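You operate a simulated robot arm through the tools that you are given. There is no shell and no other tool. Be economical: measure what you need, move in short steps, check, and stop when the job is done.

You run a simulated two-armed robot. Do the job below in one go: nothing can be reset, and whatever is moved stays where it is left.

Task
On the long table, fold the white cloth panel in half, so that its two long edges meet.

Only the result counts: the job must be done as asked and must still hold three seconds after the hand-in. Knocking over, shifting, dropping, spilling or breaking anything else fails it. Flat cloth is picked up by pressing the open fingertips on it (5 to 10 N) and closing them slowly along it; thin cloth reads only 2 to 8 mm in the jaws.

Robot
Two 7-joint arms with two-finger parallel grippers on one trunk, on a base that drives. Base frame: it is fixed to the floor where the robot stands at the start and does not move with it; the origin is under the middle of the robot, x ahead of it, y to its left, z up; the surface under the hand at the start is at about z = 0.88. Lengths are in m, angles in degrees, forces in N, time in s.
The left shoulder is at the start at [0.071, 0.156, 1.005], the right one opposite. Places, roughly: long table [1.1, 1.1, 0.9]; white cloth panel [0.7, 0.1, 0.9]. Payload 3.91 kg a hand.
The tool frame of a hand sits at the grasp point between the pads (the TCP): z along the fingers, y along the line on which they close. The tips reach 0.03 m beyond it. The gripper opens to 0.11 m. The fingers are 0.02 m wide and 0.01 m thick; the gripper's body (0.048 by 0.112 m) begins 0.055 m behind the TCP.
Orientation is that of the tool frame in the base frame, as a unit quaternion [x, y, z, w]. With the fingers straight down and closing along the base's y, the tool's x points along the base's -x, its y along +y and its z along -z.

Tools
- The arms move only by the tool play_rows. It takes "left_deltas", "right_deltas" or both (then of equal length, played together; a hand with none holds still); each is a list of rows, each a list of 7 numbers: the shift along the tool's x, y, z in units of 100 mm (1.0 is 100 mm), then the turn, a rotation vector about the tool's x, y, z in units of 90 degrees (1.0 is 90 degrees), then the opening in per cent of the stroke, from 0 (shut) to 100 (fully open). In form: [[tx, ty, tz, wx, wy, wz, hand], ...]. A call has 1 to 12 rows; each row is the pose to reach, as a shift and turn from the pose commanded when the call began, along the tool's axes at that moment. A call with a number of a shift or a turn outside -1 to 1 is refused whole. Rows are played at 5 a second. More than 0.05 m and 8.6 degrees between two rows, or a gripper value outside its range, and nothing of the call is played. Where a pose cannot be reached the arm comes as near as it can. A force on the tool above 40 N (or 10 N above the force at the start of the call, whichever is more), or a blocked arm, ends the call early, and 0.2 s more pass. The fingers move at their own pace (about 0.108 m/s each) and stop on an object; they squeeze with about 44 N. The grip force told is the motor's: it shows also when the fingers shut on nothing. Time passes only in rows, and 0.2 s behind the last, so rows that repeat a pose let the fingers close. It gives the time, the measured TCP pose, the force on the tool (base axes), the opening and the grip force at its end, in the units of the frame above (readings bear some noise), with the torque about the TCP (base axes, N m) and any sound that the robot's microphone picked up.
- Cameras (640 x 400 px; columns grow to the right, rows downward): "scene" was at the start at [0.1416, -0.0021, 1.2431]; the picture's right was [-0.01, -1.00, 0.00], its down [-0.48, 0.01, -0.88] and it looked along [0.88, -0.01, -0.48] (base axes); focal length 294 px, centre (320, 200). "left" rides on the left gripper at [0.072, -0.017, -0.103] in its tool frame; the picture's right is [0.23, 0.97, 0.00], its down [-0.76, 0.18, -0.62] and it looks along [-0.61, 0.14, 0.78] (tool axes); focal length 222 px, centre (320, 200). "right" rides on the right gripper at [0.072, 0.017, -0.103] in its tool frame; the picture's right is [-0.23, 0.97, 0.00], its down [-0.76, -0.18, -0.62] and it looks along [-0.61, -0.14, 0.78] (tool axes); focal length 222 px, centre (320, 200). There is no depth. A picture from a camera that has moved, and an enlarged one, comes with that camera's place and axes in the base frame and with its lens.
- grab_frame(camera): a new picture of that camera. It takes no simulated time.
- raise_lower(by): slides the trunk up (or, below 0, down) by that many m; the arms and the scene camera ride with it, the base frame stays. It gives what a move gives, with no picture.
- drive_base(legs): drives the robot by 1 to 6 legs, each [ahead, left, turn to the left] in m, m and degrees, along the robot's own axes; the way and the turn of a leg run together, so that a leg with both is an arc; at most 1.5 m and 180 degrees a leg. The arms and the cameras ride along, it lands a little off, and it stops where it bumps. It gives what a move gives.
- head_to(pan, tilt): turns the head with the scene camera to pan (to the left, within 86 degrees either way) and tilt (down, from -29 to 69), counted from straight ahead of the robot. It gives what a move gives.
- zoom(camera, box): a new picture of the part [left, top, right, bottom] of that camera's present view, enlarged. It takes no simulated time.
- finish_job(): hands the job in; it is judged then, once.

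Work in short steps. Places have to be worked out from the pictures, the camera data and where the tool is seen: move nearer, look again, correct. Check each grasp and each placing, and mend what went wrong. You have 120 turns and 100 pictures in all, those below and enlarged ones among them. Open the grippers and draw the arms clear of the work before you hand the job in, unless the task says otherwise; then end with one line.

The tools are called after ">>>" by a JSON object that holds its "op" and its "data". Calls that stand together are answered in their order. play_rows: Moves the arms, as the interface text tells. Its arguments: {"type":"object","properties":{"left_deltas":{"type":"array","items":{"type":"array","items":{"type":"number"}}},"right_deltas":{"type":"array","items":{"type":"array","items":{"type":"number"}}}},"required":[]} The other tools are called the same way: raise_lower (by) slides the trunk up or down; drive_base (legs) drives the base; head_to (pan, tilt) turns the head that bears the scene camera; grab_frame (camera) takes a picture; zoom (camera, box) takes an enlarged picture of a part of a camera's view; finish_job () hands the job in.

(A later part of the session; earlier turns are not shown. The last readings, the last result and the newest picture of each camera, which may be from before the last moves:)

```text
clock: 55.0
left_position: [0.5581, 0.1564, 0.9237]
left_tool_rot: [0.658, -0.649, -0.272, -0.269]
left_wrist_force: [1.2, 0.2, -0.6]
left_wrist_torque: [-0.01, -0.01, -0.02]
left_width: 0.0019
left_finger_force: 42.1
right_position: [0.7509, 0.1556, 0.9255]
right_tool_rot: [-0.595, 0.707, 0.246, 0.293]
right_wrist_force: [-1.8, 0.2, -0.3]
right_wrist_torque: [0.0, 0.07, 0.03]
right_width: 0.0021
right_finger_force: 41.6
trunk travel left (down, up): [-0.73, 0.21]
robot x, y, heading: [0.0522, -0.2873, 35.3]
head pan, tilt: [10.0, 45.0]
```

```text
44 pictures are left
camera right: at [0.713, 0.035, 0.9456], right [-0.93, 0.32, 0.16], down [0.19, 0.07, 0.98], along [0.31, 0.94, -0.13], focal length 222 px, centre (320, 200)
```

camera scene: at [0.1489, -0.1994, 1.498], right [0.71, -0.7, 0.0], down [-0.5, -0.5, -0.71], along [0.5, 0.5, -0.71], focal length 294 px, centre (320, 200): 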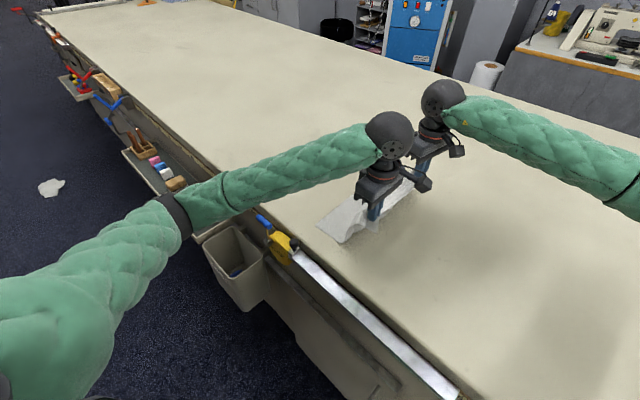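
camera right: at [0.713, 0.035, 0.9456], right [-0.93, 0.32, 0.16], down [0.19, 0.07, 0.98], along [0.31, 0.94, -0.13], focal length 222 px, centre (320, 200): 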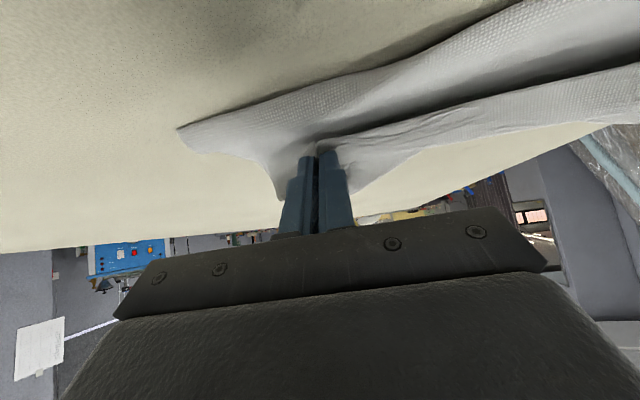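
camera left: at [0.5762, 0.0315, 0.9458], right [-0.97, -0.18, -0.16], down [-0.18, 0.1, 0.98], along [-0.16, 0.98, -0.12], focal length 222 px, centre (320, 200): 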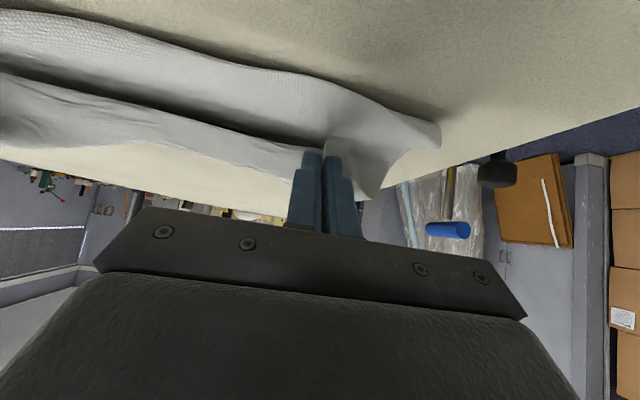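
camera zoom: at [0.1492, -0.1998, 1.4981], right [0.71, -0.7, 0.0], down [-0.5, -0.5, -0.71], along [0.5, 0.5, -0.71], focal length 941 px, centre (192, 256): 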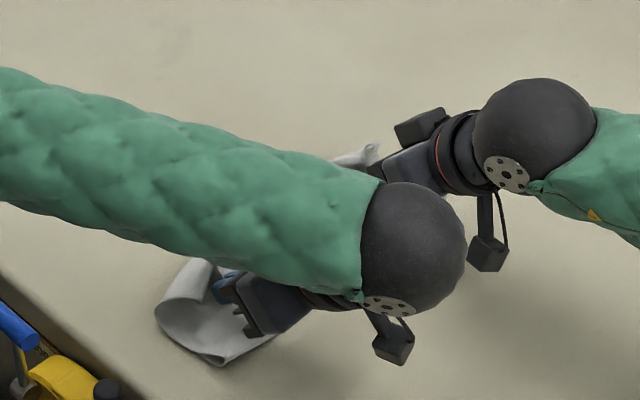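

With this fold direction the pinched strip can't turn over, because it would need the fingers pointing up. Folding the other way (left edge toward the robot side) gives the natural turn with the tilt these arms can do. I'll reverse the path to lay the cloth flat again.

>>> {"op": "play_rows", "data": {"left_deltas": [[-0.1, 0, -0.16, 0, 0, 0, 0], [-0.2, 0, -0.32, 0, 0, 0, 0], [-0.3, 0, -0.48, 0, 0.09, 0, 0], [-0.3, 0, -0.48, 0, 0.18, 0, 0], [-0.3, 0, -0.48, 0, 0.27, 0, 0], [-0.3, 0, -0.48, 0, 0.36, 0, 0], [-0.3, 0, -0.48, 0, 0.44, 0, 0], [-0.3, 0, -0.48, 0, 0.5, 0, 0]], "right_deltas": [[-0.1, 0, -0.16, 0, 0, 0, 0], [-0.2, 0, -0.32, 0, 0, 0, 0], [-0.3, 0, -0.48, 0, 0.09, 0, 0], [-0.3, 0, -0.48, 0, 0.18, 0, 0], [-0.3, 0, -0.48, 0, 0.27, 0, 0], [-0.3, 0, -0.48, 0, 0.36, 0, 0], [-0.3, 0, -0.48, 0, 0.44, 0, 0], [-0.3, 0, -0.48, 0, 0.5, 0, 0]]}}

>>> {"op": "play_rows", "data": {"left_deltas": [[0.2, 0, -0.2, 0, 0, 0, 0], [0.4, 0, -0.3, 0, 0, 0, 0], [0.6, 0, -0.32, 0, 0, 0, 0], [0.8, 0, -0.32, 0, 0, 0, 0], [0.98, 0, -0.32, 0, 0, 0, 0]], "right_deltas": [[0.2, -0.035, -0.2, 0, 0, 0, 0], [0.39, -0.07, -0.3, 0, 0, 0, 0], [0.58, -0.105, -0.32, 0, 0, 0, 0], [0.77, -0.14, -0.32, 0, 0, 0, 0], [0.965, -0.165, -0.32, 0, 0, 0, 0]]}}

>>> {"op": "play_rows", "data": {"left_deltas": [[0.2, 0, 0.1, 0, 0, 0, 0], [0.4, 0, 0.2, 0, 0, 0, 0], [0.6, 0, 0.35, 0, 0, 0, 0], [0.8, 0, 0.5, 0, 0, 0, 0], [0.98, 0, 0.68, 0, 0, 0, 0]], "right_deltas": [[0.2, -0.035, 0.1, 0, 0, 0, 0], [0.39, -0.07, 0.2, 0, 0, 0, 0], [0.58, -0.105, 0.35, 0, 0, 0, 0], [0.77, -0.14, 0.5, 0, 0, 0, 0], [0.965, -0.165, 0.68, 0, 0, 0, 0]]}}

>>> {"op": "zoom", "data": {"camera": "scene", "box": [270, 130, 510, 300]}}

```text
clock: 56.8
left_position: [0.5572, 0.1439, 0.98]
left_tool_rot: [0.714, -0.7, 0.001, 0.001]
left_wrist_force: [-0.4, 0.3, -0.4]
left_wrist_torque: [-0.01, 0.0, -0.02]
left_width: 0.002
left_finger_force: 42.3
right_position: [0.7485, 0.1439, 0.9812]
right_tool_rot: [-0.644, 0.765, -0.001, -0.001]
right_wrist_force: [0.0, -0.3, 0.3]
right_wrist_torque: [0.03, -0.04, -0.02]
right_width: 0.0022
right_finger_force: 42.2
trunk travel left (down, up): [-0.73, 0.21]
robot x, y, heading: [0.0513, -0.2864, 35.6]
head pan, tilt: [10.0, 45.0]
```

```text
clock: 58.0
left_position: [0.5601, 0.0458, 1.0106]
left_tool_rot: [0.713, -0.701, -0.001, 0.0]
left_wrist_force: [0.2, 0.0, -0.4]
left_wrist_torque: [0.01, 0.01, 0.02]
left_width: 0.0022
left_finger_force: 42.3
right_position: [0.75, 0.0435, 1.0124]
right_tool_rot: [-0.645, 0.764, 0.0, 0.0]
right_wrist_force: [0.0, -0.5, 0.3]
right_wrist_torque: [0.0, 0.01, -0.03]
right_width: 0.0018
right_finger_force: 41.9
trunk travel left (down, up): [-0.73, 0.21]
robot x, y, heading: [0.0481, -0.2875, 35.5]
head pan, tilt: [10.0, 45.0]
```

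```text
clock: 59.2
left_position: [0.5601, -0.0509, 0.9437]
left_tool_rot: [0.713, -0.701, -0.001, 0.0]
left_wrist_force: [0.3, 0.0, 0.2]
left_wrist_torque: [0.02, 0.01, 0.0]
left_width: 0.0021
left_finger_force: 41.9
right_position: [0.7493, -0.0502, 0.9448]
right_tool_rot: [-0.645, 0.764, 0.0, -0.002]
right_wrist_force: [0.1, 0.4, 0.0]
right_wrist_torque: [0.01, -0.03, -0.01]
right_width: 0.002
right_finger_force: 42.3
trunk travel left (down, up): [-0.73, 0.21]
robot x, y, heading: [0.0489, -0.2845, 35.7]
head pan, tilt: [10.0, 45.0]
```

```text
2.35 times, centred on (390, 215) of scene
camera zoom: at [0.1493, -0.2007, 1.4982], right [0.71, -0.7, 0.0], down [-0.5, -0.5, -0.71], along [0.5, 0.5, -0.71], focal length 692 px, centre (155, 165)
```

zoom: 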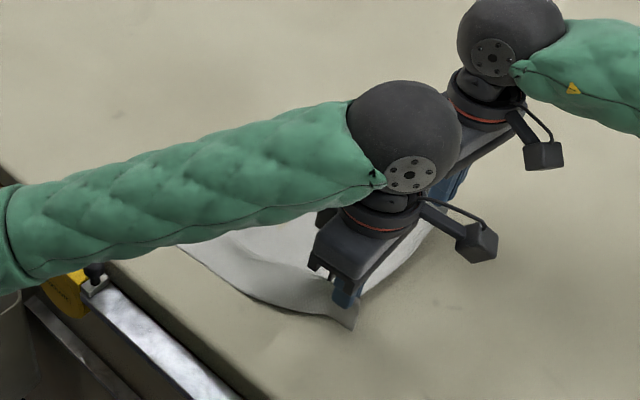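

The cloth is laid back. I'll pull the edge out a little, lower it, and open the fingers while touching to spread the gathers.

>>> {"op": "play_rows", "data": {"left_deltas": [[0.1, 0, 0.1, 0, 0, 0, 0], [0.15, 0.02, 0.2, 0, 0, 0, 0], [0.18, 0.04, 0.29, 0, 0, 0, 0], [0.18, 0.04, 0.315, 0, 0, 0, 0], [0.18, 0.04, 0.315, 0, 0, 0, 15], [0.18, 0.04, 0.315, 0, 0, 0, 30], [0.18, 0.04, 0.315, 0, 0, 0, 50], [0.18, 0.04, 0.315, 0, 0, 0, 55], [0.18, 0.04, 0.1, 0, 0, 0, 55], [0.18, 0.04, -0.2, 0, 0, 0, 55]], "right_deltas": [[0.1, -0.02, 0.1, 0, 0, 0, 0], [0.15, -0.04, 0.2, 0, 0, 0, 0], [0.18, -0.07, 0.29, 0, 0, 0, 0], [0.18, -0.07, 0.32, 0, 0, 0, 0], [0.18, -0.07, 0.32, 0, 0, 0, 15], [0.18, -0.07, 0.32, 0, 0, 0, 30], [0.18, -0.07, 0.32, 0, 0, 0, 50], [0.18, -0.07, 0.32, 0, 0, 0, 55], [0.18, -0.07, 0.1, 0, 0, 0, 55], [0.18, -0.07, -0.2, 0, 0, 0, 55]]}}

>>> {"op": "play_rows", "data": {"left_deltas": [[0, 0, -0.3, 0, 0, 0, 55], [0, 0, -0.6, 0, 0, 0, 55]], "right_deltas": [[0, 0, -0.3, 0, 0, 0, 55], [0, 0, -0.6, 0, 0, 0, 55]]}}

>>> {"op": "zoom", "data": {"camera": "scene", "box": [270, 130, 510, 300]}}

>>> {"op": "grab_frame", "data": {"camera": "left"}}

>>> {"op": "grab_frame", "data": {"camera": "right"}}

```text
clock: 61.4
left_position: [0.5571, -0.0701, 0.9646]
left_tool_rot: [0.713, -0.701, -0.002, 0.001]
left_wrist_force: [0.3, 0.7, 0.3]
left_wrist_torque: [0.02, 0.02, 0.0]
left_width: 0.0603
left_finger_force: 0.1
right_position: [0.7526, -0.0716, 0.9649]
right_tool_rot: [-0.644, 0.765, -0.001, -0.001]
right_wrist_force: [-0.5, 0.2, 0.2]
right_wrist_torque: [-0.01, 0.01, -0.04]
right_width: 0.0604
right_finger_force: 0.1
trunk travel left (down, up): [-0.73, 0.21]
robot x, y, heading: [0.0499, -0.2873, 35.3]
head pan, tilt: [10.0, 45.0]
```

```text
clock: 62.0
left_position: [0.5576, -0.0696, 1.0231]
left_tool_rot: [0.713, -0.701, -0.001, 0.001]
left_wrist_force: [-0.3, 0.6, -0.4]
left_wrist_torque: [0.01, 0.0, -0.03]
left_width: 0.0605
left_finger_force: 0.1
right_position: [0.7539, -0.0711, 1.0249]
right_tool_rot: [-0.645, 0.765, -0.001, -0.001]
right_wrist_force: [0.6, 0.3, 0.3]
right_wrist_torque: [-0.01, -0.01, 0.04]
right_width: 0.0607
right_finger_force: 0.1
trunk travel left (down, up): [-0.73, 0.21]
robot x, y, heading: [0.0504, -0.288, 35.3]
head pan, tilt: [10.0, 45.0]
```

```text
2.35 times, centred on (390, 215) of scene
camera zoom: at [0.1488, -0.2005, 1.498], right [0.71, -0.7, 0.0], down [-0.5, -0.5, -0.71], along [0.5, 0.5, -0.71], focal length 692 px, centre (155, 165)
```

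zoom: 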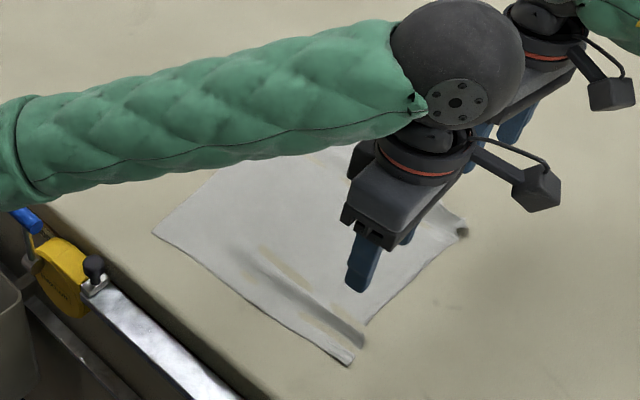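

```text
41 pictures are left
camera left: at [0.575, -0.1428, 1.1279], right [-0.97, -0.24, 0.0], down [-0.19, 0.76, 0.62], along [-0.15, 0.6, -0.78], focal length 222 px, centre (320, 200)
```

left: 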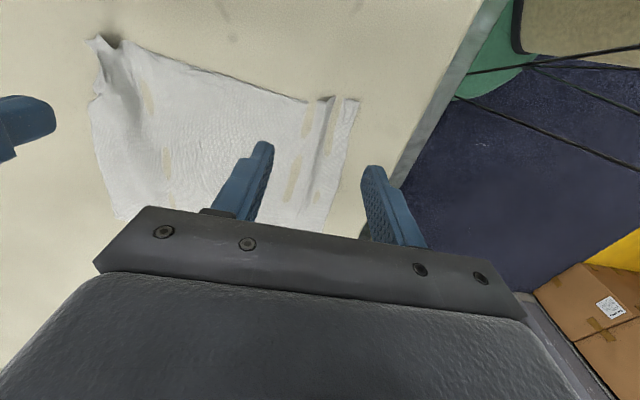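

```text
40 pictures are left
camera right: at [0.7234, -0.1401, 1.1283], right [-0.92, 0.39, 0.0], down [0.3, 0.72, 0.62], along [0.24, 0.57, -0.78], focal length 222 px, centre (320, 200)
```

right: 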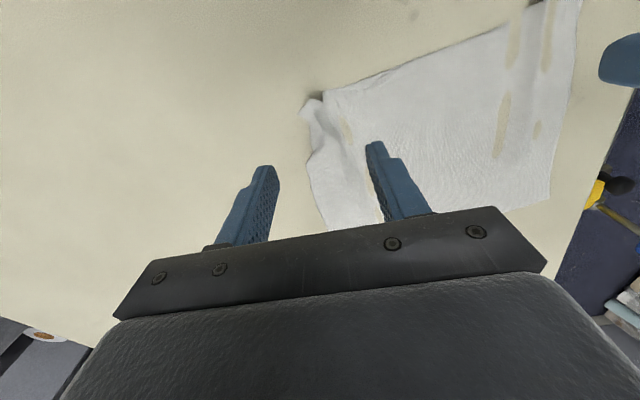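

The cloth is back, but with pleats at both gripped spots. I'll move the hands up and back for a clear look.

>>> {"op": "play_rows", "data": {"left_deltas": [[0.2, 0.2, -0.3, 0, 0, 0, 40], [0.4, 0.4, -0.6, 0, 0, 0, 30], [0.6, 0.6, -0.9, 0, 0, 0, 30]], "right_deltas": [[0.3, 0, -0.2, 0, 0, 0, 40], [0.6, 0, -0.4, 0, 0, 0, 30], [0.95, 0, -0.6, 0, 0, 0, 30]]}}

>>> {"op": "grab_frame", "data": {"camera": "scene"}}

>>> {"op": "grab_frame", "data": {"camera": "right"}}

```text
clock: 62.8
left_position: [0.4961, -0.1336, 1.1159]
left_tool_rot: [0.713, -0.701, 0.0, -0.001]
left_wrist_force: [-0.7, -1.1, 0.4]
left_wrist_torque: [0.01, -0.02, -0.02]
left_width: 0.0333
left_finger_force: 0.0
right_position: [0.7352, -0.167, 1.0838]
right_tool_rot: [-0.645, 0.764, 0.001, 0.0]
right_wrist_force: [0.6, 0.3, 0.2]
right_wrist_torque: [0.0, -0.04, 0.04]
right_width: 0.0331
right_finger_force: 0.0
trunk travel left (down, up): [-0.73, 0.21]
robot x, y, heading: [0.052, -0.2855, 35.4]
head pan, tilt: [10.0, 45.0]
```

```text
39 pictures are left
camera scene: at [0.148, -0.203, 1.4982], right [0.71, -0.7, 0.0], down [-0.5, -0.5, -0.71], along [0.5, 0.51, -0.71], focal length 294 px, centre (320, 200)
```

scene: 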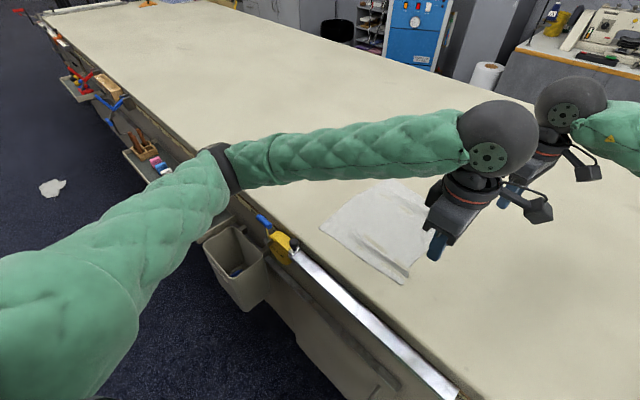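

```text
38 pictures are left
camera right: at [0.7051, -0.2357, 1.1865], right [-0.92, 0.39, 0.0], down [0.3, 0.72, 0.62], along [0.24, 0.58, -0.78], focal length 222 px, centre (320, 200)
```

right: 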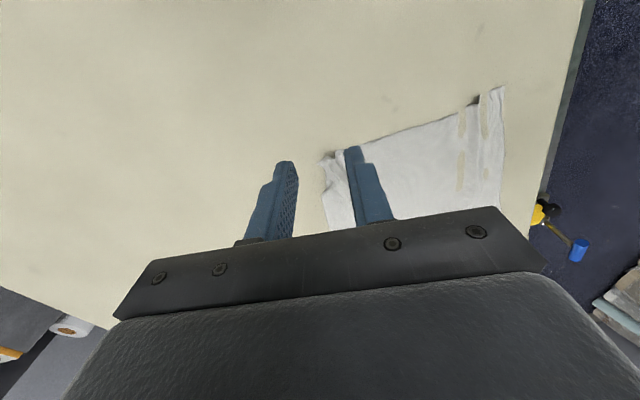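

I'll zoom in on the cloth to locate the pleats.

>>> {"op": "zoom", "data": {"camera": "right", "box": [290, 70, 530, 230]}}

>>> {"op": "zoom", "data": {"camera": "scene", "box": [300, 165, 460, 295]}}

```text
2.50 times, centred on (410, 150) of right
camera zoom: at [0.7051, -0.2357, 1.1865], right [-0.92, 0.39, 0.0], down [0.3, 0.72, 0.62], along [0.24, 0.58, -0.78], focal length 555 px, centre (95, 325)
```

zoom: 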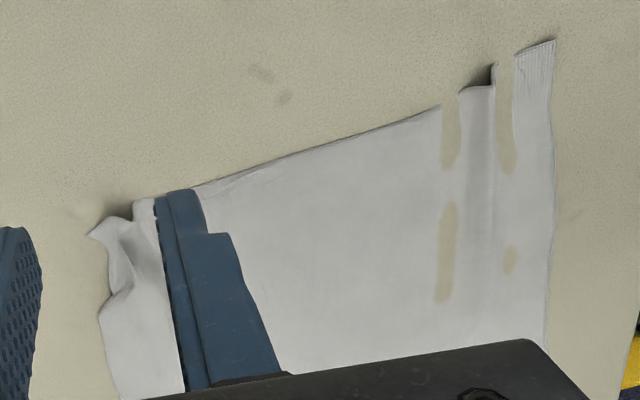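

```text
3.08 times, centred on (380, 230) of scene
camera zoom: at [0.148, -0.203, 1.4982], right [0.71, -0.7, 0.0], down [-0.5, -0.5, -0.71], along [0.5, 0.51, -0.71], focal length 905 px, centre (135, 108)
```

zoom: 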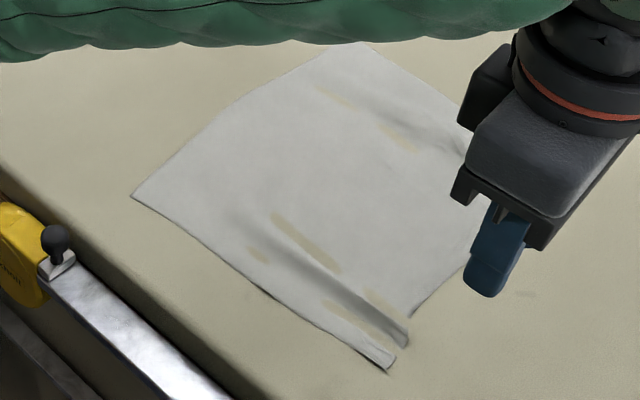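

The cloth is flat apart from two ridges, near x≈0.553 and x≈0.755 at the right edge. I'll straddle each one with the fingers, press and spread to smooth it.

>>> {"op": "play_rows", "data": {"left_deltas": [[-0.2, -0.2, 0.2, 0, 0, 0, 30], [-0.4, -0.4, 0.5, 0, 0, 0, 30], [-0.66, -0.57, 0.8, 0, 0, 0, 30], [-0.66, -0.57, 1.0, 0, 0, 0, 30]], "right_deltas": [[-0.3, 0, 0.2, 0, 0, 0, 30], [-0.6, -0.03, 0.4, 0, 0, 0, 30], [-0.95, -0.045, 0.6, 0, 0, 0, 30], [-1.0, -0.045, 0.8, 0, 0, 0, 30]]}}

>>> {"op": "play_rows", "data": {"left_deltas": [[0, 0, 0.3, 0, 0, 0, 30], [0, 0, 0.6, 0, 0, 0, 30], [0, 0, 0.9, 0, 0, 0, 30], [0, 0, 1.0, 0, 0, 0, 30], [0, 0, 1.0, 0, 0, 0, 30]], "right_deltas": [[0, 0, 0.3, 0, 0, 0, 30], [0, 0, 0.6, 0, 0, 0, 30], [0, 0, 0.8, 0, 0, 0, 30], [0, 0, 0.87, 0, 0, 0, 30], [0, 0, 0.87, 0, 0, 0, 30]]}}

>>> {"op": "zoom", "data": {"camera": "left", "box": [160, 20, 480, 230]}}

>>> {"op": "zoom", "data": {"camera": "right", "box": [160, 20, 480, 230]}}

```text
clock: 63.8
left_position: [0.5542, -0.0658, 1.0143]
left_tool_rot: [0.713, -0.701, 0.0, 0.0]
left_wrist_force: [0.2, -0.2, 0.1]
left_wrist_torque: [0.01, 0.0, 0.0]
left_width: 0.0329
left_finger_force: 0.0
right_position: [0.7595, -0.0684, 1.0044]
right_tool_rot: [-0.644, 0.765, 0.0, 0.0]
right_wrist_force: [-0.5, -0.9, 0.6]
right_wrist_torque: [0.02, -0.01, 0.02]
right_width: 0.033
right_finger_force: 0.1
trunk travel left (down, up): [-0.73, 0.21]
robot x, y, heading: [0.0504, -0.2843, 35.4]
head pan, tilt: [10.0, 45.0]
```

```text
clock: 65.0
left_position: [0.5533, -0.065, 0.9121]
left_tool_rot: [0.713, -0.701, -0.001, 0.001]
left_wrist_force: [0.6, -0.5, -0.2]
left_wrist_torque: [0.0, -0.01, 0.0]
left_width: 0.0331
left_finger_force: 0.0
right_position: [0.7569, -0.0672, 0.9172]
right_tool_rot: [-0.644, 0.765, 0.0, 0.0]
right_wrist_force: [-0.3, -0.4, 0.0]
right_wrist_torque: [-0.02, -0.04, 0.0]
right_width: 0.033
right_finger_force: 0.0
trunk travel left (down, up): [-0.73, 0.21]
robot x, y, heading: [0.0526, -0.2877, 35.4]
head pan, tilt: [10.0, 45.0]
```

```text
1.90 times, centred on (320, 125) of left
camera zoom: at [0.5708, -0.137, 1.016], right [-0.97, -0.24, 0.0], down [-0.19, 0.76, 0.62], along [-0.15, 0.6, -0.78], focal length 423 px, centre (320, 343)
```

zoom: 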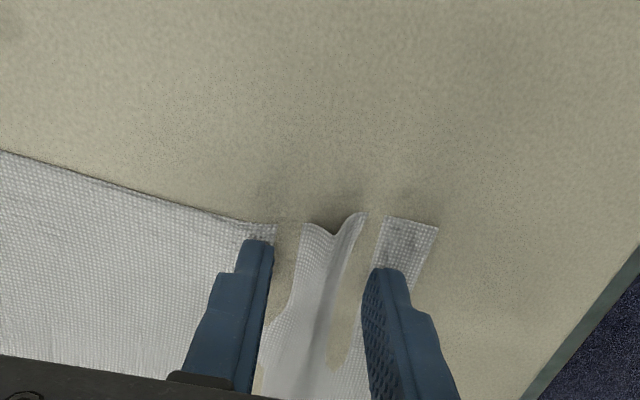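

```text
1.90 times, centred on (320, 125) of right
camera zoom: at [0.7268, -0.136, 1.0189], right [-0.92, 0.39, 0.0], down [0.3, 0.72, 0.62], along [0.24, 0.57, -0.78], focal length 423 px, centre (320, 343)
```

zoom: 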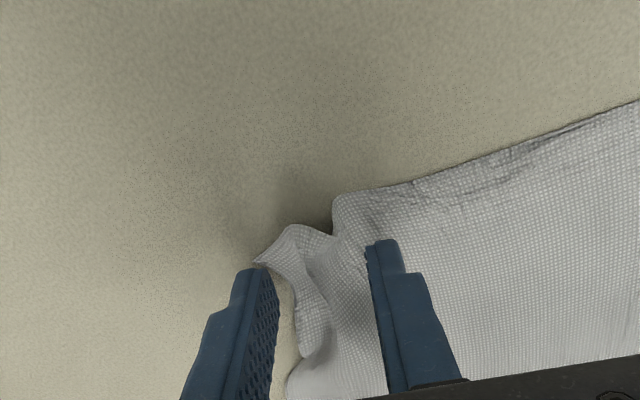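

The left straddles its ridge perfectly, but the right outer finger is just off the curled corner. I'll spread the left and re-place the right.

>>> {"op": "play_rows", "data": {"left_deltas": [[0, 0, 0.008, 0, 0, 0, 30], [0, 0, 0.012, 0, 0, 0, 33], [0, 0, 0.012, 0, 0, 0, 37], [0, 0, 0.012, 0, 0, 0, 41], [0, 0, 0.012, 0, 0, 0, 45], [0, 0, 0.012, 0, 0, 0, 50], [0, 0, 0.012, 0, 0, 0, 55], [0, 0, 0.012, 0, 0, 0, 60], [0, 0, 0.012, 0, 0, 0, 65], [0, 0, 0.012, 0, 0, 0, 70]], "right_deltas": [[0.02, 0.12, -0.05, 0, 0, 0, 28], [0.02, 0.12, -0.05, 0, 0, 0, 28], [0.02, 0.12, 0, 0, 0, 0, 28], [0.02, 0.12, 0.04, 0, 0, 0, 28], [0.02, 0.12, 0.06, 0, 0, 0, 28], [0.02, 0.12, 0.06, 0, 0, 0, 28], [0.02, 0.12, 0.06, 0, 0, 0, 28], [0.02, 0.12, 0.06, 0, 0, 0, 28], [0.02, 0.12, 0.06, 0, 0, 0, 28], [0.02, 0.12, 0.06, 0, 0, 0, 28]]}}

>>> {"op": "zoom", "data": {"camera": "left", "box": [160, 20, 480, 230]}}

>>> {"op": "zoom", "data": {"camera": "right", "box": [160, 20, 480, 230]}}

```text
clock: 67.2
left_position: [0.554, -0.0643, 0.9127]
left_tool_rot: [0.713, -0.701, 0.0, 0.001]
left_wrist_force: [-0.2, 0.6, -0.3]
left_wrist_torque: [-0.01, -0.01, -0.01]
left_width: 0.0769
left_finger_force: 0.0
right_position: [0.7452, -0.0675, 0.9122]
right_tool_rot: [-0.645, 0.764, 0.0, -0.001]
right_wrist_force: [0.3, 1.6, 7.5]
right_wrist_torque: [0.05, -0.01, 0.0]
right_width: 0.031
right_finger_force: 0.0
trunk travel left (down, up): [-0.73, 0.21]
robot x, y, heading: [0.0519, -0.2885, 35.6]
head pan, tilt: [10.0, 45.0]
```

```text
1.90 times, centred on (320, 125) of left
camera zoom: at [0.5711, -0.137, 1.0159], right [-0.97, -0.24, 0.0], down [-0.19, 0.76, 0.62], along [-0.15, 0.6, -0.78], focal length 423 px, centre (320, 343)
```

zoom: 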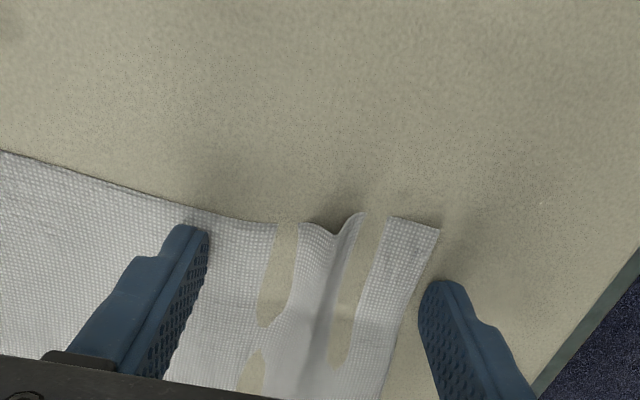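

```text
1.90 times, centred on (320, 125) of right
camera zoom: at [0.7151, -0.1361, 1.014], right [-0.92, 0.39, 0.0], down [0.3, 0.72, 0.62], along [0.24, 0.57, -0.78], focal length 423 px, centre (320, 343)
```

zoom: 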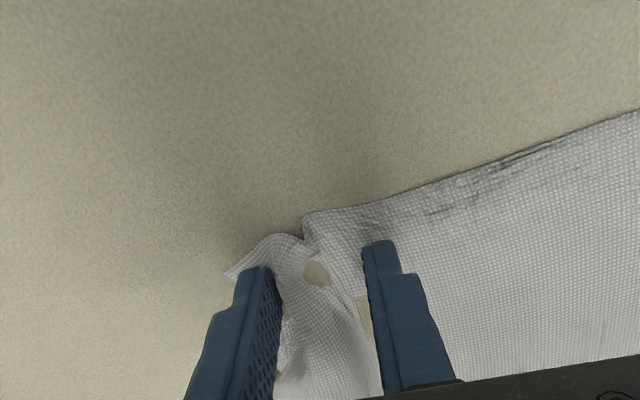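

The right is in contact at 7.5 N straddling its ridge, but the left lacked pressure. I'll spread the right and re-straddle the left with a firmer press.

>>> {"op": "play_rows", "data": {"left_deltas": [[0, 0, -0.06, 0, 0, 0, 60], [0, 0, -0.06, 0, 0, 0, 45], [0, 0, -0.06, 0, 0, 0, 30], [0, 0, -0.06, 0, 0, 0, 30], [0, 0, -0.03, 0, 0, 0, 30], [0, 0, 0.0, 0, 0, 0, 30], [0, 0, 0.01, 0, 0, 0, 30], [0, 0, 0.015, 0, 0, 0, 30], [0, 0, 0.015, 0, 0, 0, 30]], "right_deltas": [[0, 0, 0.002, 0, 0, 0, 31], [0, 0, 0.002, 0, 0, 0, 34], [0, 0, 0.002, 0, 0, 0, 37], [0, 0, 0.002, 0, 0, 0, 40], [0, 0, 0.002, 0, 0, 0, 43], [0, 0, 0.002, 0, 0, 0, 47], [0, 0, 0.002, 0, 0, 0, 51], [0, 0, 0.002, 0, 0, 0, 55], [0, 0, 0.002, 0, 0, 0, 60]]}}

>>> {"op": "zoom", "data": {"camera": "right", "box": [160, 20, 480, 230]}}

```text
clock: 69.2
left_position: [0.5522, -0.0657, 0.9117]
left_tool_rot: [0.713, -0.701, 0.001, 0.0]
left_wrist_force: [0.5, -0.5, 0.7]
left_wrist_torque: [0.01, 0.01, 0.01]
left_width: 0.0329
left_finger_force: 0.0
right_position: [0.7455, -0.0679, 0.9107]
right_tool_rot: [-0.644, 0.765, 0.0, 0.0]
right_wrist_force: [1.9, -0.6, 13.5]
right_wrist_torque: [-0.02, 0.09, 0.05]
right_width: 0.0627
right_finger_force: 0.1
trunk travel left (down, up): [-0.73, 0.21]
robot x, y, heading: [0.0481, -0.2868, 35.3]
head pan, tilt: [10.0, 45.0]
```

```text
1.90 times, centred on (320, 125) of right
camera zoom: at [0.7149, -0.1364, 1.0139], right [-0.92, 0.39, 0.0], down [0.3, 0.72, 0.62], along [0.24, 0.57, -0.78], focal length 423 px, centre (320, 343)
```

zoom: 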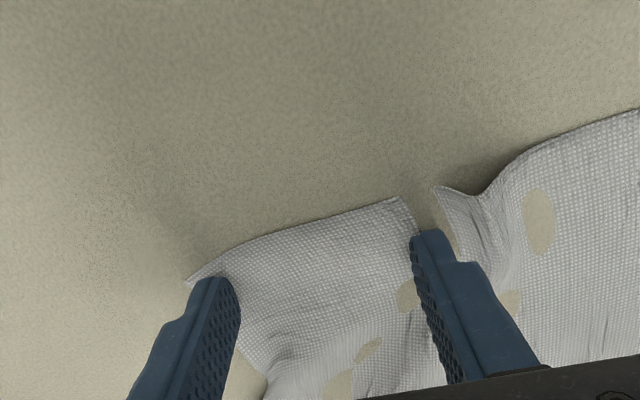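

The right pleat was flattened between its fingers, though the slack moved inboard. I'll spread the left with its inner finger kept fixed, and lift the right.

>>> {"op": "play_rows", "data": {"left_deltas": [[0, 0, 0.01, 0, 0, 0, 30], [0, 0, 0.015, 0, 0, 0, 30], [0, 0.02, 0.015, 0, 0, 0, 34], [0, 0.04, 0.015, 0, 0, 0, 38], [0, 0.065, 0.015, 0, 0, 0, 42], [0, 0.085, 0.015, 0, 0, 0, 46], [0, 0.11, 0.015, 0, 0, 0, 50], [0, 0.14, 0.015, 0, 0, 0, 55], [0, 0.165, 0.015, 0, 0, 0, 60], [0, 0.19, 0.015, 0, 0, 0, 65]], "right_deltas": [[0, 0, -0.05, 0, 0, 0, 60], [0, 0, -0.15, 0, 0, 0, 50], [0, 0, -0.3, 0, 0, 0, 40], [0, 0, -0.3, 0, 0, 0, 40], [0, 0, -0.3, 0, 0, 0, 40], [0, 0, -0.3, 0, 0, 0, 40], [0, 0, -0.3, 0, 0, 0, 40], [0, 0, -0.3, 0, 0, 0, 40], [0, 0, -0.3, 0, 0, 0, 40], [0, 0, -0.3, 0, 0, 0, 40]]}}

>>> {"op": "zoom", "data": {"camera": "left", "box": [120, 20, 440, 230]}}

```text
clock: 71.3
left_position: [0.5378, -0.0645, 0.911]
left_tool_rot: [0.714, -0.701, 0.001, 0.001]
left_wrist_force: [-1.4, -0.3, 15.2]
left_wrist_torque: [-0.02, 0.58, 0.01]
left_width: 0.0714
left_finger_force: 0.1
right_position: [0.7461, -0.0678, 0.9411]
right_tool_rot: [-0.644, 0.765, 0.0, -0.001]
right_wrist_force: [-0.3, 0.0, -0.4]
right_wrist_torque: [0.01, 0.0, -0.01]
right_width: 0.044
right_finger_force: 0.1
trunk travel left (down, up): [-0.73, 0.21]
robot x, y, heading: [0.0501, -0.2874, 35.5]
head pan, tilt: [10.0, 45.0]
stopped in row 10 (left hand): the force on the tool passed its limit at 42 N (the readings are from after the stop); the commanded pose is now the measured one
```

```text
1.90 times, centred on (280, 125) of left
camera zoom: at [0.5542, -0.1373, 1.0152], right [-0.97, -0.24, 0.0], down [-0.19, 0.76, 0.62], along [-0.15, 0.6, -0.78], focal length 423 px, centre (396, 343)
```

zoom: 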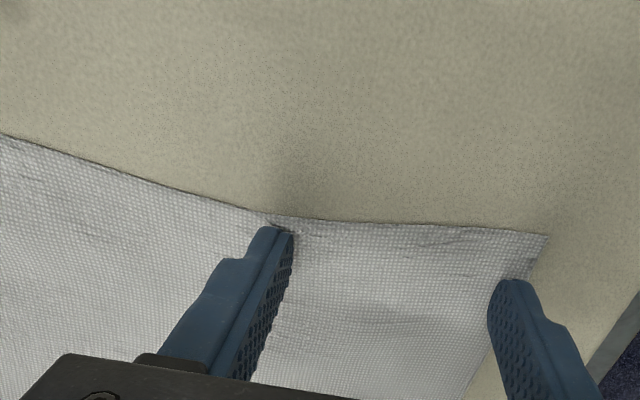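

The left corner is smoothed completely. I'll lift the left and move the right over its inboard ridge.

>>> {"op": "play_rows", "data": {"left_deltas": [[0, 0, -0.1, 0, 0, 0, 65], [0, 0.1, -0.4, 0, 0, 0, 55], [0, 0.3, -0.7, 0, 0, 0, 45]], "right_deltas": [[0.03, 0.15, 0, 0, 0, 0, 40], [0.06, 0.34, 0, 0, 0, 0, 40], [0.08, 0.5, 0.1, 0, 0, 0, 40]]}}

>>> {"op": "zoom", "data": {"camera": "right", "box": [160, 20, 480, 230]}}

```text
clock: 72.2
left_position: [0.5048, -0.0644, 0.9808]
left_tool_rot: [0.714, -0.701, 0.0, 0.0]
left_wrist_force: [-0.3, 0.1, 0.3]
left_wrist_torque: [-0.03, -0.01, 0.01]
left_width: 0.0496
left_finger_force: 0.1
right_position: [0.694, -0.068, 0.9302]
right_tool_rot: [-0.644, 0.765, -0.001, -0.001]
right_wrist_force: [-0.8, 0.3, 0.4]
right_wrist_torque: [0.01, 0.04, -0.03]
right_width: 0.0439
right_finger_force: 0.0
trunk travel left (down, up): [-0.73, 0.21]
robot x, y, heading: [0.0479, -0.2894, 35.4]
head pan, tilt: [10.0, 45.0]
```

```text
1.90 times, centred on (320, 125) of right
camera zoom: at [0.6657, -0.1371, 1.033], right [-0.92, 0.39, 0.0], down [0.3, 0.72, 0.62], along [0.24, 0.57, -0.78], focal length 423 px, centre (320, 343)
```

zoom: 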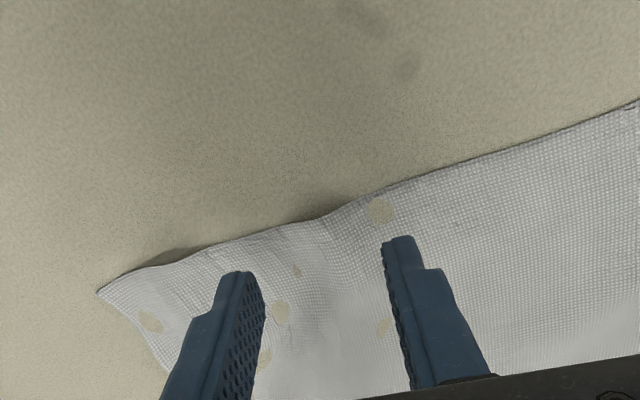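

The slack is now a gentle ripple. I'll do one outward stroke with the right while keeping its inner finger fixed.

>>> {"op": "play_rows", "data": {"right_deltas": [[0, 0, 0.1, 0, 0, 0, 40], [0, 0, 0.17, 0, 0, 0, 40], [0, 0, 0.195, 0, 0, 0, 40], [0, 0, 0.2, 0, 0, 0, 40], [-0.005, -0.03, 0.2, 0, 0, 0, 45], [-0.01, -0.06, 0.2, 0, 0, 0, 50], [-0.015, -0.085, 0.2, 0, 0, 0, 55], [-0.02, -0.11, 0.2, 0, 0, 0, 60], [-0.025, -0.14, 0.2, 0, 0, 0, 65], [-0.03, -0.165, 0.2, 0, 0, 0, 70], [-0.035, -0.19, 0.2, 0, 0, 0, 75]]}}

>>> {"op": "zoom", "data": {"camera": "right", "box": [160, 20, 480, 230]}}

```text
clock: 74.5
left_position: [0.5063, -0.0662, 0.9824]
left_tool_rot: [0.713, -0.701, -0.001, -0.001]
left_wrist_force: [0.4, -0.9, -0.1]
left_wrist_torque: [-0.01, -0.04, -0.01]
left_width: 0.0492
left_finger_force: 0.1
right_position: [0.7148, -0.0681, 0.9119]
right_tool_rot: [-0.644, 0.765, 0.0, -0.001]
right_wrist_force: [-1.5, 0.2, 1.9]
right_wrist_torque: [0.01, 0.06, -0.01]
right_width: 0.0826
right_finger_force: 0.1
trunk travel left (down, up): [-0.73, 0.21]
robot x, y, heading: [0.048, -0.2876, 35.6]
head pan, tilt: [10.0, 45.0]
```

```text
1.90 times, centred on (320, 125) of right
camera zoom: at [0.6846, -0.1359, 1.0141], right [-0.92, 0.39, 0.0], down [0.3, 0.72, 0.62], along [0.24, 0.57, -0.78], focal length 423 px, centre (320, 343)
```

zoom: 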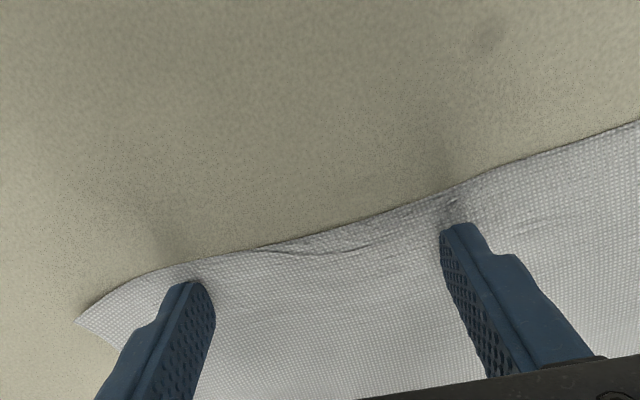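

The right edge is flat again. Now I'll take both hands up and over to the left edge.

>>> {"op": "play_rows", "data": {"left_deltas": [[-0.2, -0.1, -0.2, 0, 0, 0, 55], [-0.5, -0.2, -0.2, 0, 0, 0, 55], [-0.8, -0.3, -0.2, 0, 0, 0, 55], [-1.0, -0.4, -0.2, 0, 0, 0, 55]], "right_deltas": [[0, 0, -0.4, 0, 0, 0, 55], [-0.3, 0, -0.7, 0, 0, 0, 55], [-0.7, 0, -0.88, 0, 0, 0, 55], [-1.0, -0.04, -0.88, 0, 0, 0, 55]]}}

>>> {"op": "play_rows", "data": {"left_deltas": [[-0.3, 0, 0, 0, 0, 0, 55], [-0.6, 0, 0, 0, 0, 0, 55], [-0.8, 0, 0, 0, 0, 0, 55], [-0.95, 0, 0, 0, 0, 0, 55]], "right_deltas": [[-0.3, 0, 0, 0, 0, 0, 55], [-0.6, 0, 0, 0, 0, 0, 55], [-0.9, -0.02, 0, 0, 0, 0, 55], [-1.0, -0.04, 0, 0, 0, 0, 55]]}}

>>> {"op": "grab_frame", "data": {"camera": "left"}}

>>> {"op": "grab_frame", "data": {"camera": "right"}}

```text
clock: 75.5
left_position: [0.5438, 0.0368, 0.9986]
left_tool_rot: [0.713, -0.701, 0.001, 0.0]
left_wrist_force: [-0.2, 1.0, 0.0]
left_wrist_torque: [0.01, 0.02, -0.04]
left_width: 0.0607
left_finger_force: 0.0
right_position: [0.7358, 0.0302, 0.9976]
right_tool_rot: [-0.644, 0.765, -0.001, -0.001]
right_wrist_force: [0.2, 0.6, 0.1]
right_wrist_torque: [-0.02, -0.03, -0.02]
right_width: 0.0605
right_finger_force: 0.1
trunk travel left (down, up): [-0.73, 0.21]
robot x, y, heading: [0.0509, -0.2856, 35.5]
head pan, tilt: [10.0, 45.0]
```

```text
clock: 76.5
left_position: [0.5432, 0.1304, 1.0003]
left_tool_rot: [0.713, -0.701, 0.001, -0.001]
left_wrist_force: [-0.1, 0.4, 0.0]
left_wrist_torque: [-0.02, -0.02, -0.02]
left_width: 0.0605
left_finger_force: 0.0
right_position: [0.7571, 0.1287, 0.9997]
right_tool_rot: [-0.644, 0.765, -0.001, -0.001]
right_wrist_force: [-0.8, -0.1, -0.4]
right_wrist_torque: [-0.02, -0.01, 0.0]
right_width: 0.0603
right_finger_force: 0.1
trunk travel left (down, up): [-0.73, 0.21]
robot x, y, heading: [0.0522, -0.2883, 35.5]
head pan, tilt: [10.0, 45.0]
```

```text
27 pictures are left
camera left: at [0.5614, 0.0581, 1.1036], right [-0.97, -0.24, 0.0], down [-0.19, 0.76, 0.62], along [-0.15, 0.6, -0.78], focal length 222 px, centre (320, 200)
```

left: 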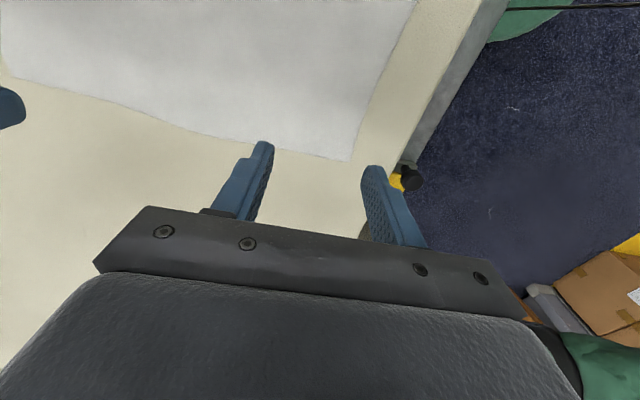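

```text
26 pictures are left
camera right: at [0.727, 0.0599, 1.102], right [-0.92, 0.39, 0.0], down [0.3, 0.72, 0.62], along [0.24, 0.57, -0.78], focal length 222 px, centre (320, 200)
```

right: 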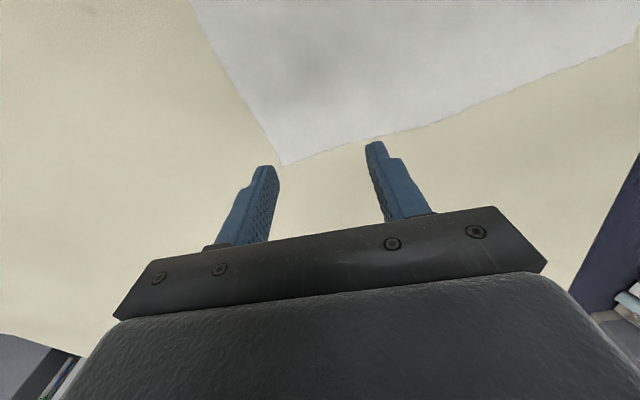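

The left edge now sits at y≈0.166 near, 0.172 mid and 0.159 far. I'll place both hands about 14 mm inside it (left 0.552,0.158; right 0.765,0.151) and descend.

>>> {"op": "play_rows", "data": {"left_deltas": [[-0.14, -0.05, 0.2, 0, 0, 0, 55], [-0.28, -0.09, 0.45, 0, 0, 0, 55], [-0.28, -0.09, 0.7, 0, 0, 0, 55], [-0.28, -0.09, 0.86, 0, 0, 0, 55]], "right_deltas": [[-0.12, -0.02, 0.2, 0, 0, 0, 55], [-0.23, -0.04, 0.45, 0, 0, 0, 55], [-0.23, -0.04, 0.7, 0, 0, 0, 55], [-0.23, -0.04, 0.85, 0, 0, 0, 55]]}}

>>> {"op": "zoom", "data": {"camera": "left", "box": [160, 20, 480, 230]}}

>>> {"op": "zoom", "data": {"camera": "right", "box": [160, 20, 480, 230]}}

```text
clock: 77.5
left_position: [0.5523, 0.1579, 0.9136]
left_tool_rot: [0.713, -0.702, 0.001, 0.001]
left_wrist_force: [0.3, -0.2, -0.5]
left_wrist_torque: [0.02, 0.02, -0.01]
left_width: 0.0605
left_finger_force: 0.0
right_position: [0.7642, 0.1504, 0.9132]
right_tool_rot: [-0.644, 0.765, -0.001, -0.001]
right_wrist_force: [-0.6, 0.4, -0.1]
right_wrist_torque: [0.0, -0.02, 0.01]
right_width: 0.0605
right_finger_force: 0.0
trunk travel left (down, up): [-0.73, 0.21]
robot x, y, heading: [0.0507, -0.2873, 35.5]
head pan, tilt: [10.0, 45.0]
```

```text
1.90 times, centred on (320, 125) of left
camera zoom: at [0.5702, 0.0865, 1.018], right [-0.97, -0.24, 0.0], down [-0.19, 0.76, 0.62], along [-0.15, 0.6, -0.78], focal length 423 px, centre (320, 343)
```

zoom: 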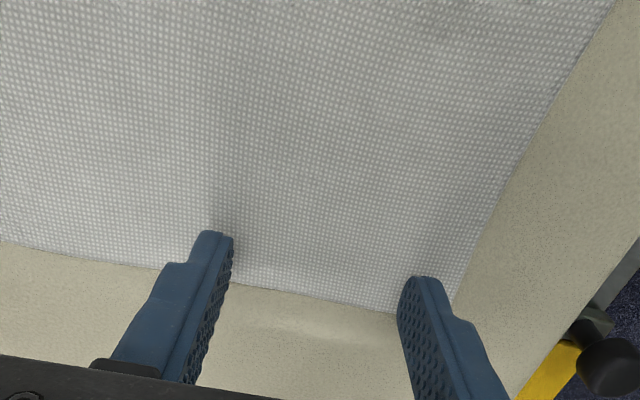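

```text
1.90 times, centred on (320, 125) of right
camera zoom: at [0.7344, 0.0831, 1.0161], right [-0.92, 0.39, 0.0], down [0.3, 0.72, 0.62], along [0.24, 0.57, -0.78], focal length 423 px, centre (320, 343)
```

zoom: 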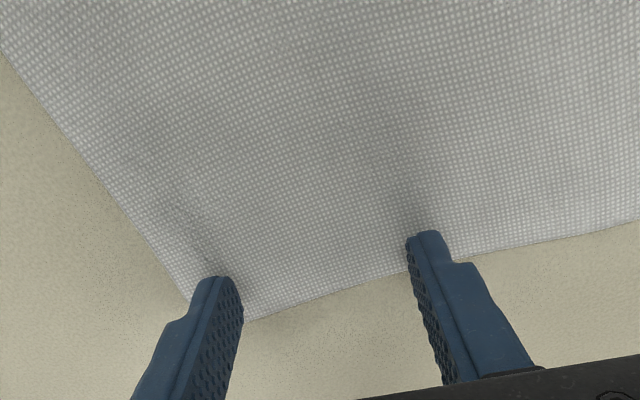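

Good placement. I'll press to contact.

>>> {"op": "play_rows", "data": {"left_deltas": [[0, 0, 0.01, 0, 0, 0, 55], [0, 0, 0.02, 0, 0, 0, 55], [0, 0, 0.025, 0, 0, 0, 55], [0, 0, 0.025, 0, 0, 0, 55]], "right_deltas": [[0, 0, 0.01, 0, 0, 0, 55], [0, 0, 0.02, 0, 0, 0, 55], [0, 0, 0.025, 0, 0, 0, 55], [0, 0, 0.025, 0, 0, 0, 55]]}}

```text
clock: 78.5
left_position: [0.5522, 0.1578, 0.9115]
left_tool_rot: [0.714, -0.701, 0.001, -0.001]
left_wrist_force: [-0.3, -0.2, 1.0]
left_wrist_torque: [-0.01, 0.04, 0.0]
left_width: 0.0606
left_finger_force: 0.2
right_position: [0.7641, 0.1507, 0.9115]
right_tool_rot: [-0.644, 0.765, 0.0, -0.001]
right_wrist_force: [-0.2, 0.8, -0.2]
right_wrist_torque: [-0.01, -0.03, 0.03]
right_width: 0.0605
right_finger_force: 0.0
trunk travel left (down, up): [-0.73, 0.21]
robot x, y, heading: [0.0516, -0.2899, 35.2]
head pan, tilt: [10.0, 45.0]
```

A bit more pressure is needed.

>>> {"op": "play_rows", "data": {"left_deltas": [[0, 0, 0.006, 0, 0, 0, 55], [0, 0, 0.011, 0, 0, 0, 55], [0, 0, 0.011, 0, 0, 0, 55]], "right_deltas": [[0, 0, 0.008, 0, 0, 0, 55], [0, 0, 0.015, 0, 0, 0, 55], [0, 0, 0.015, 0, 0, 0, 55]]}}

```text
clock: 79.3
left_position: [0.5517, 0.1592, 0.9106]
left_tool_rot: [0.713, -0.701, 0.001, 0.0]
left_wrist_force: [3.4, 0.7, 7.0]
left_wrist_torque: [0.03, 0.02, -0.03]
left_width: 0.0597
left_finger_force: 0.1
right_position: [0.7646, 0.1502, 0.9113]
right_tool_rot: [-0.644, 0.765, -0.001, 0.001]
right_wrist_force: [2.2, 2.2, 9.8]
right_wrist_torque: [0.08, -0.01, 0.01]
right_width: 0.0606
right_finger_force: 0.0
trunk travel left (down, up): [-0.73, 0.21]
robot x, y, heading: [0.0512, -0.2915, 35.7]
head pan, tilt: [10.0, 45.0]
```

Forces are 7 N and 10 N, so I'll close slowly.

>>> {"op": "play_rows", "data": {"left_deltas": [[0, 0, 0.001, 0, 0, 0, 53], [0, 0, 0.001, 0, 0, 0, 51], [0, 0, 0.001, 0, 0, 0, 49], [0, 0, 0.001, 0, 0, 0, 47], [0, 0, 0.001, 0, 0, 0, 45], [0, 0, 0.001, 0, 0, 0, 43], [0, 0, 0.001, 0, 0, 0, 41], [0, 0, 0.001, 0, 0, 0, 39], [0, 0, 0.001, 0, 0, 0, 37], [0, 0, 0.001, 0, 0, 0, 35], [0, 0, 0.001, 0, 0, 0, 33]], "right_deltas": [[0, 0, 0, 0, 0, 0, 53], [0, 0, 0, 0, 0, 0, 51], [0, 0, 0, 0, 0, 0, 49], [0, 0, 0, 0, 0, 0, 47], [0, 0, 0, 0, 0, 0, 45], [0, 0, 0, 0, 0, 0, 43], [0, 0, 0, 0, 0, 0, 41], [0, 0, 0, 0, 0, 0, 39], [0, 0, 0, 0, 0, 0, 37], [0, 0, 0, 0, 0, 0, 35], [0, 0, 0, 0, 0, 0, 33]]}}

>>> {"op": "zoom", "data": {"camera": "left", "box": [200, 60, 440, 210]}}

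>>> {"op": "zoom", "data": {"camera": "right", "box": [200, 60, 440, 210]}}

```text
clock: 81.8
left_position: [0.5521, 0.1581, 0.9104]
left_tool_rot: [0.713, -0.701, 0.001, 0.0]
left_wrist_force: [0.1, 0.2, 2.6]
left_wrist_torque: [0.03, 0.0, -0.02]
left_width: 0.036
left_finger_force: 0.0
right_position: [0.7628, 0.15, 0.9108]
right_tool_rot: [-0.645, 0.764, 0.0, 0.0]
right_wrist_force: [-0.6, 0.6, 17.7]
right_wrist_torque: [0.02, 0.11, -0.01]
right_width: 0.0338
right_finger_force: 0.0
trunk travel left (down, up): [-0.73, 0.21]
robot x, y, heading: [0.0519, -0.2838, 35.6]
head pan, tilt: [10.0, 45.0]
```

```text
2.67 times, centred on (320, 135) of left
camera zoom: at [0.5684, 0.0854, 1.0152], right [-0.97, -0.24, 0.0], down [-0.19, 0.76, 0.62], along [-0.15, 0.6, -0.78], focal length 592 px, centre (320, 373)
```

zoom: 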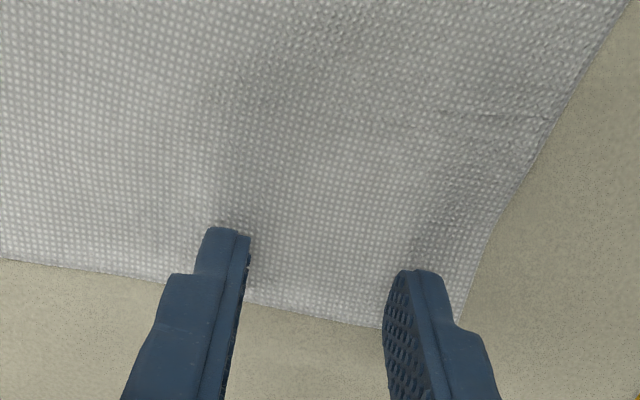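

```text
2.67 times, centred on (320, 135) of right
camera zoom: at [0.7328, 0.0811, 1.0138], right [-0.92, 0.39, 0.0], down [0.3, 0.72, 0.62], along [0.24, 0.57, -0.78], focal length 592 px, centre (320, 373)
```

zoom: 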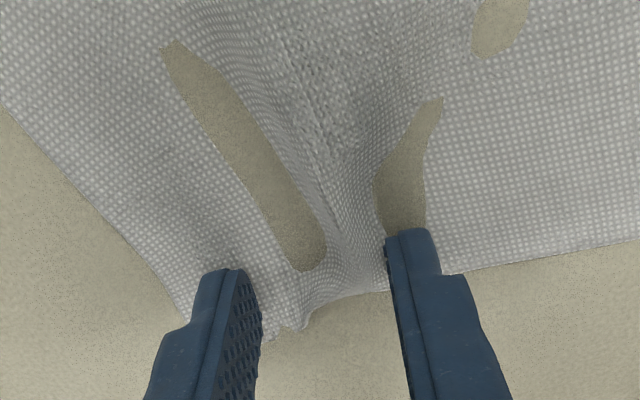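

The right ridge is well formed, so I'll close it. The left lost pressure, so I'll reopen it and re-press slightly deeper.

>>> {"op": "play_rows", "data": {"left_deltas": [[0, 0, -0.06, 0, 0, 0, 45], [0, 0, -0.06, 0, 0, 0, 55], [0, 0, -0.06, 0, 0, 0, 55], [0, 0, -0.02, 0, 0, 0, 55], [0, 0, 0.0, 0, 0, 0, 55], [0, 0, 0.008, 0, 0, 0, 55], [0, 0, 0.008, 0, 0, 0, 55], [0, 0, 0.008, 0, 0, 0, 55], [0, 0, 0.008, 0, 0, 0, 55], [0, 0, 0.008, 0, 0, 0, 55], [0, 0, 0.008, 0, 0, 0, 55]], "right_deltas": [[0, 0, 0, 0, 0, 0, 30], [0, 0, 0, 0, 0, 0, 27], [0, 0, 0, 0, 0, 0, 24], [0, 0, 0, 0, 0, 0, 21], [0, 0, 0, 0, 0, 0, 18], [0, 0, 0, 0, 0, 0, 15], [0, 0, 0, 0, 0, 0, 12], [0, 0, 0, 0, 0, 0, 9], [0, 0, 0, 0, 0, 0, 5], [0, 0, 0, 0, 0, 0, 0], [0, 0, 0, 0, 0, 0, 0]]}}

```text
clock: 84.2
left_position: [0.5505, 0.1576, 0.9114]
left_tool_rot: [0.713, -0.701, 0.001, -0.002]
left_wrist_force: [4.3, -0.4, 13.0]
left_wrist_torque: [-0.04, 0.08, 0.03]
left_width: 0.0607
left_finger_force: 0.0
right_position: [0.7622, 0.1498, 0.9114]
right_tool_rot: [-0.645, 0.764, -0.001, 0.001]
right_wrist_force: [-7.3, 2.1, 15.4]
right_wrist_torque: [0.09, 0.25, -0.05]
right_width: 0.002
right_finger_force: 41.7
trunk travel left (down, up): [-0.73, 0.21]
robot x, y, heading: [0.0457, -0.2858, 35.3]
head pan, tilt: [10.0, 45.0]
```

The right holds at 2 mm. The left presses with 13 N, so I'll close it slowly, following down slightly.

>>> {"op": "play_rows", "data": {"left_deltas": [[0, 0, 0, 0, 0, 0, 52], [0, 0, 0, 0, 0, 0, 49], [0, 0, 0, 0, 0, 0, 46], [0, 0, 0, 0, 0, 0, 43], [0, 0, 0, 0, 0, 0, 40], [0, 0, 0, 0, 0, 0, 37], [0, 0, 0, 0, 0, 0, 34], [0, 0, 0, 0, 0, 0, 31], [0, 0, 0, 0, 0, 0, 28]]}}

>>> {"op": "zoom", "data": {"camera": "left", "box": [200, 60, 440, 210]}}

```text
clock: 86.2
left_position: [0.5503, 0.1589, 0.9108]
left_tool_rot: [0.713, -0.701, 0.001, -0.002]
left_wrist_force: [4.9, 0.7, 19.3]
left_wrist_torque: [0.07, -0.1, -0.03]
left_width: 0.0302
left_finger_force: 0.1
right_position: [0.7615, 0.1499, 0.9113]
right_tool_rot: [-0.644, 0.765, -0.001, 0.0]
right_wrist_force: [-6.6, 3.7, 11.0]
right_wrist_torque: [0.1, 0.22, 0.01]
right_width: 0.002
right_finger_force: 41.9
trunk travel left (down, up): [-0.73, 0.21]
robot x, y, heading: [0.0472, -0.2856, 35.4]
head pan, tilt: [10.0, 45.0]
```

```text
2.67 times, centred on (320, 135) of left
camera zoom: at [0.5689, 0.086, 1.015], right [-0.97, -0.24, 0.0], down [-0.19, 0.76, 0.62], along [-0.15, 0.6, -0.78], focal length 592 px, centre (320, 373)
```

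zoom: 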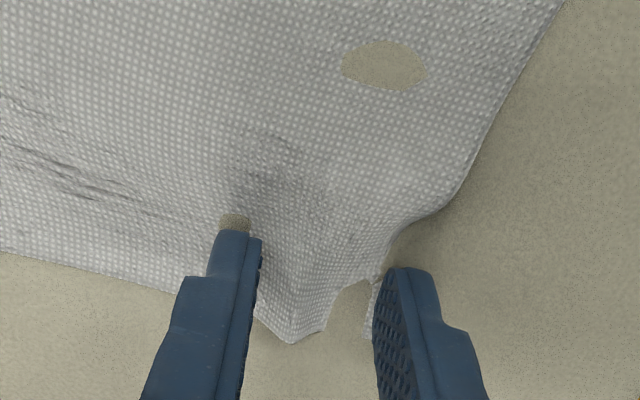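

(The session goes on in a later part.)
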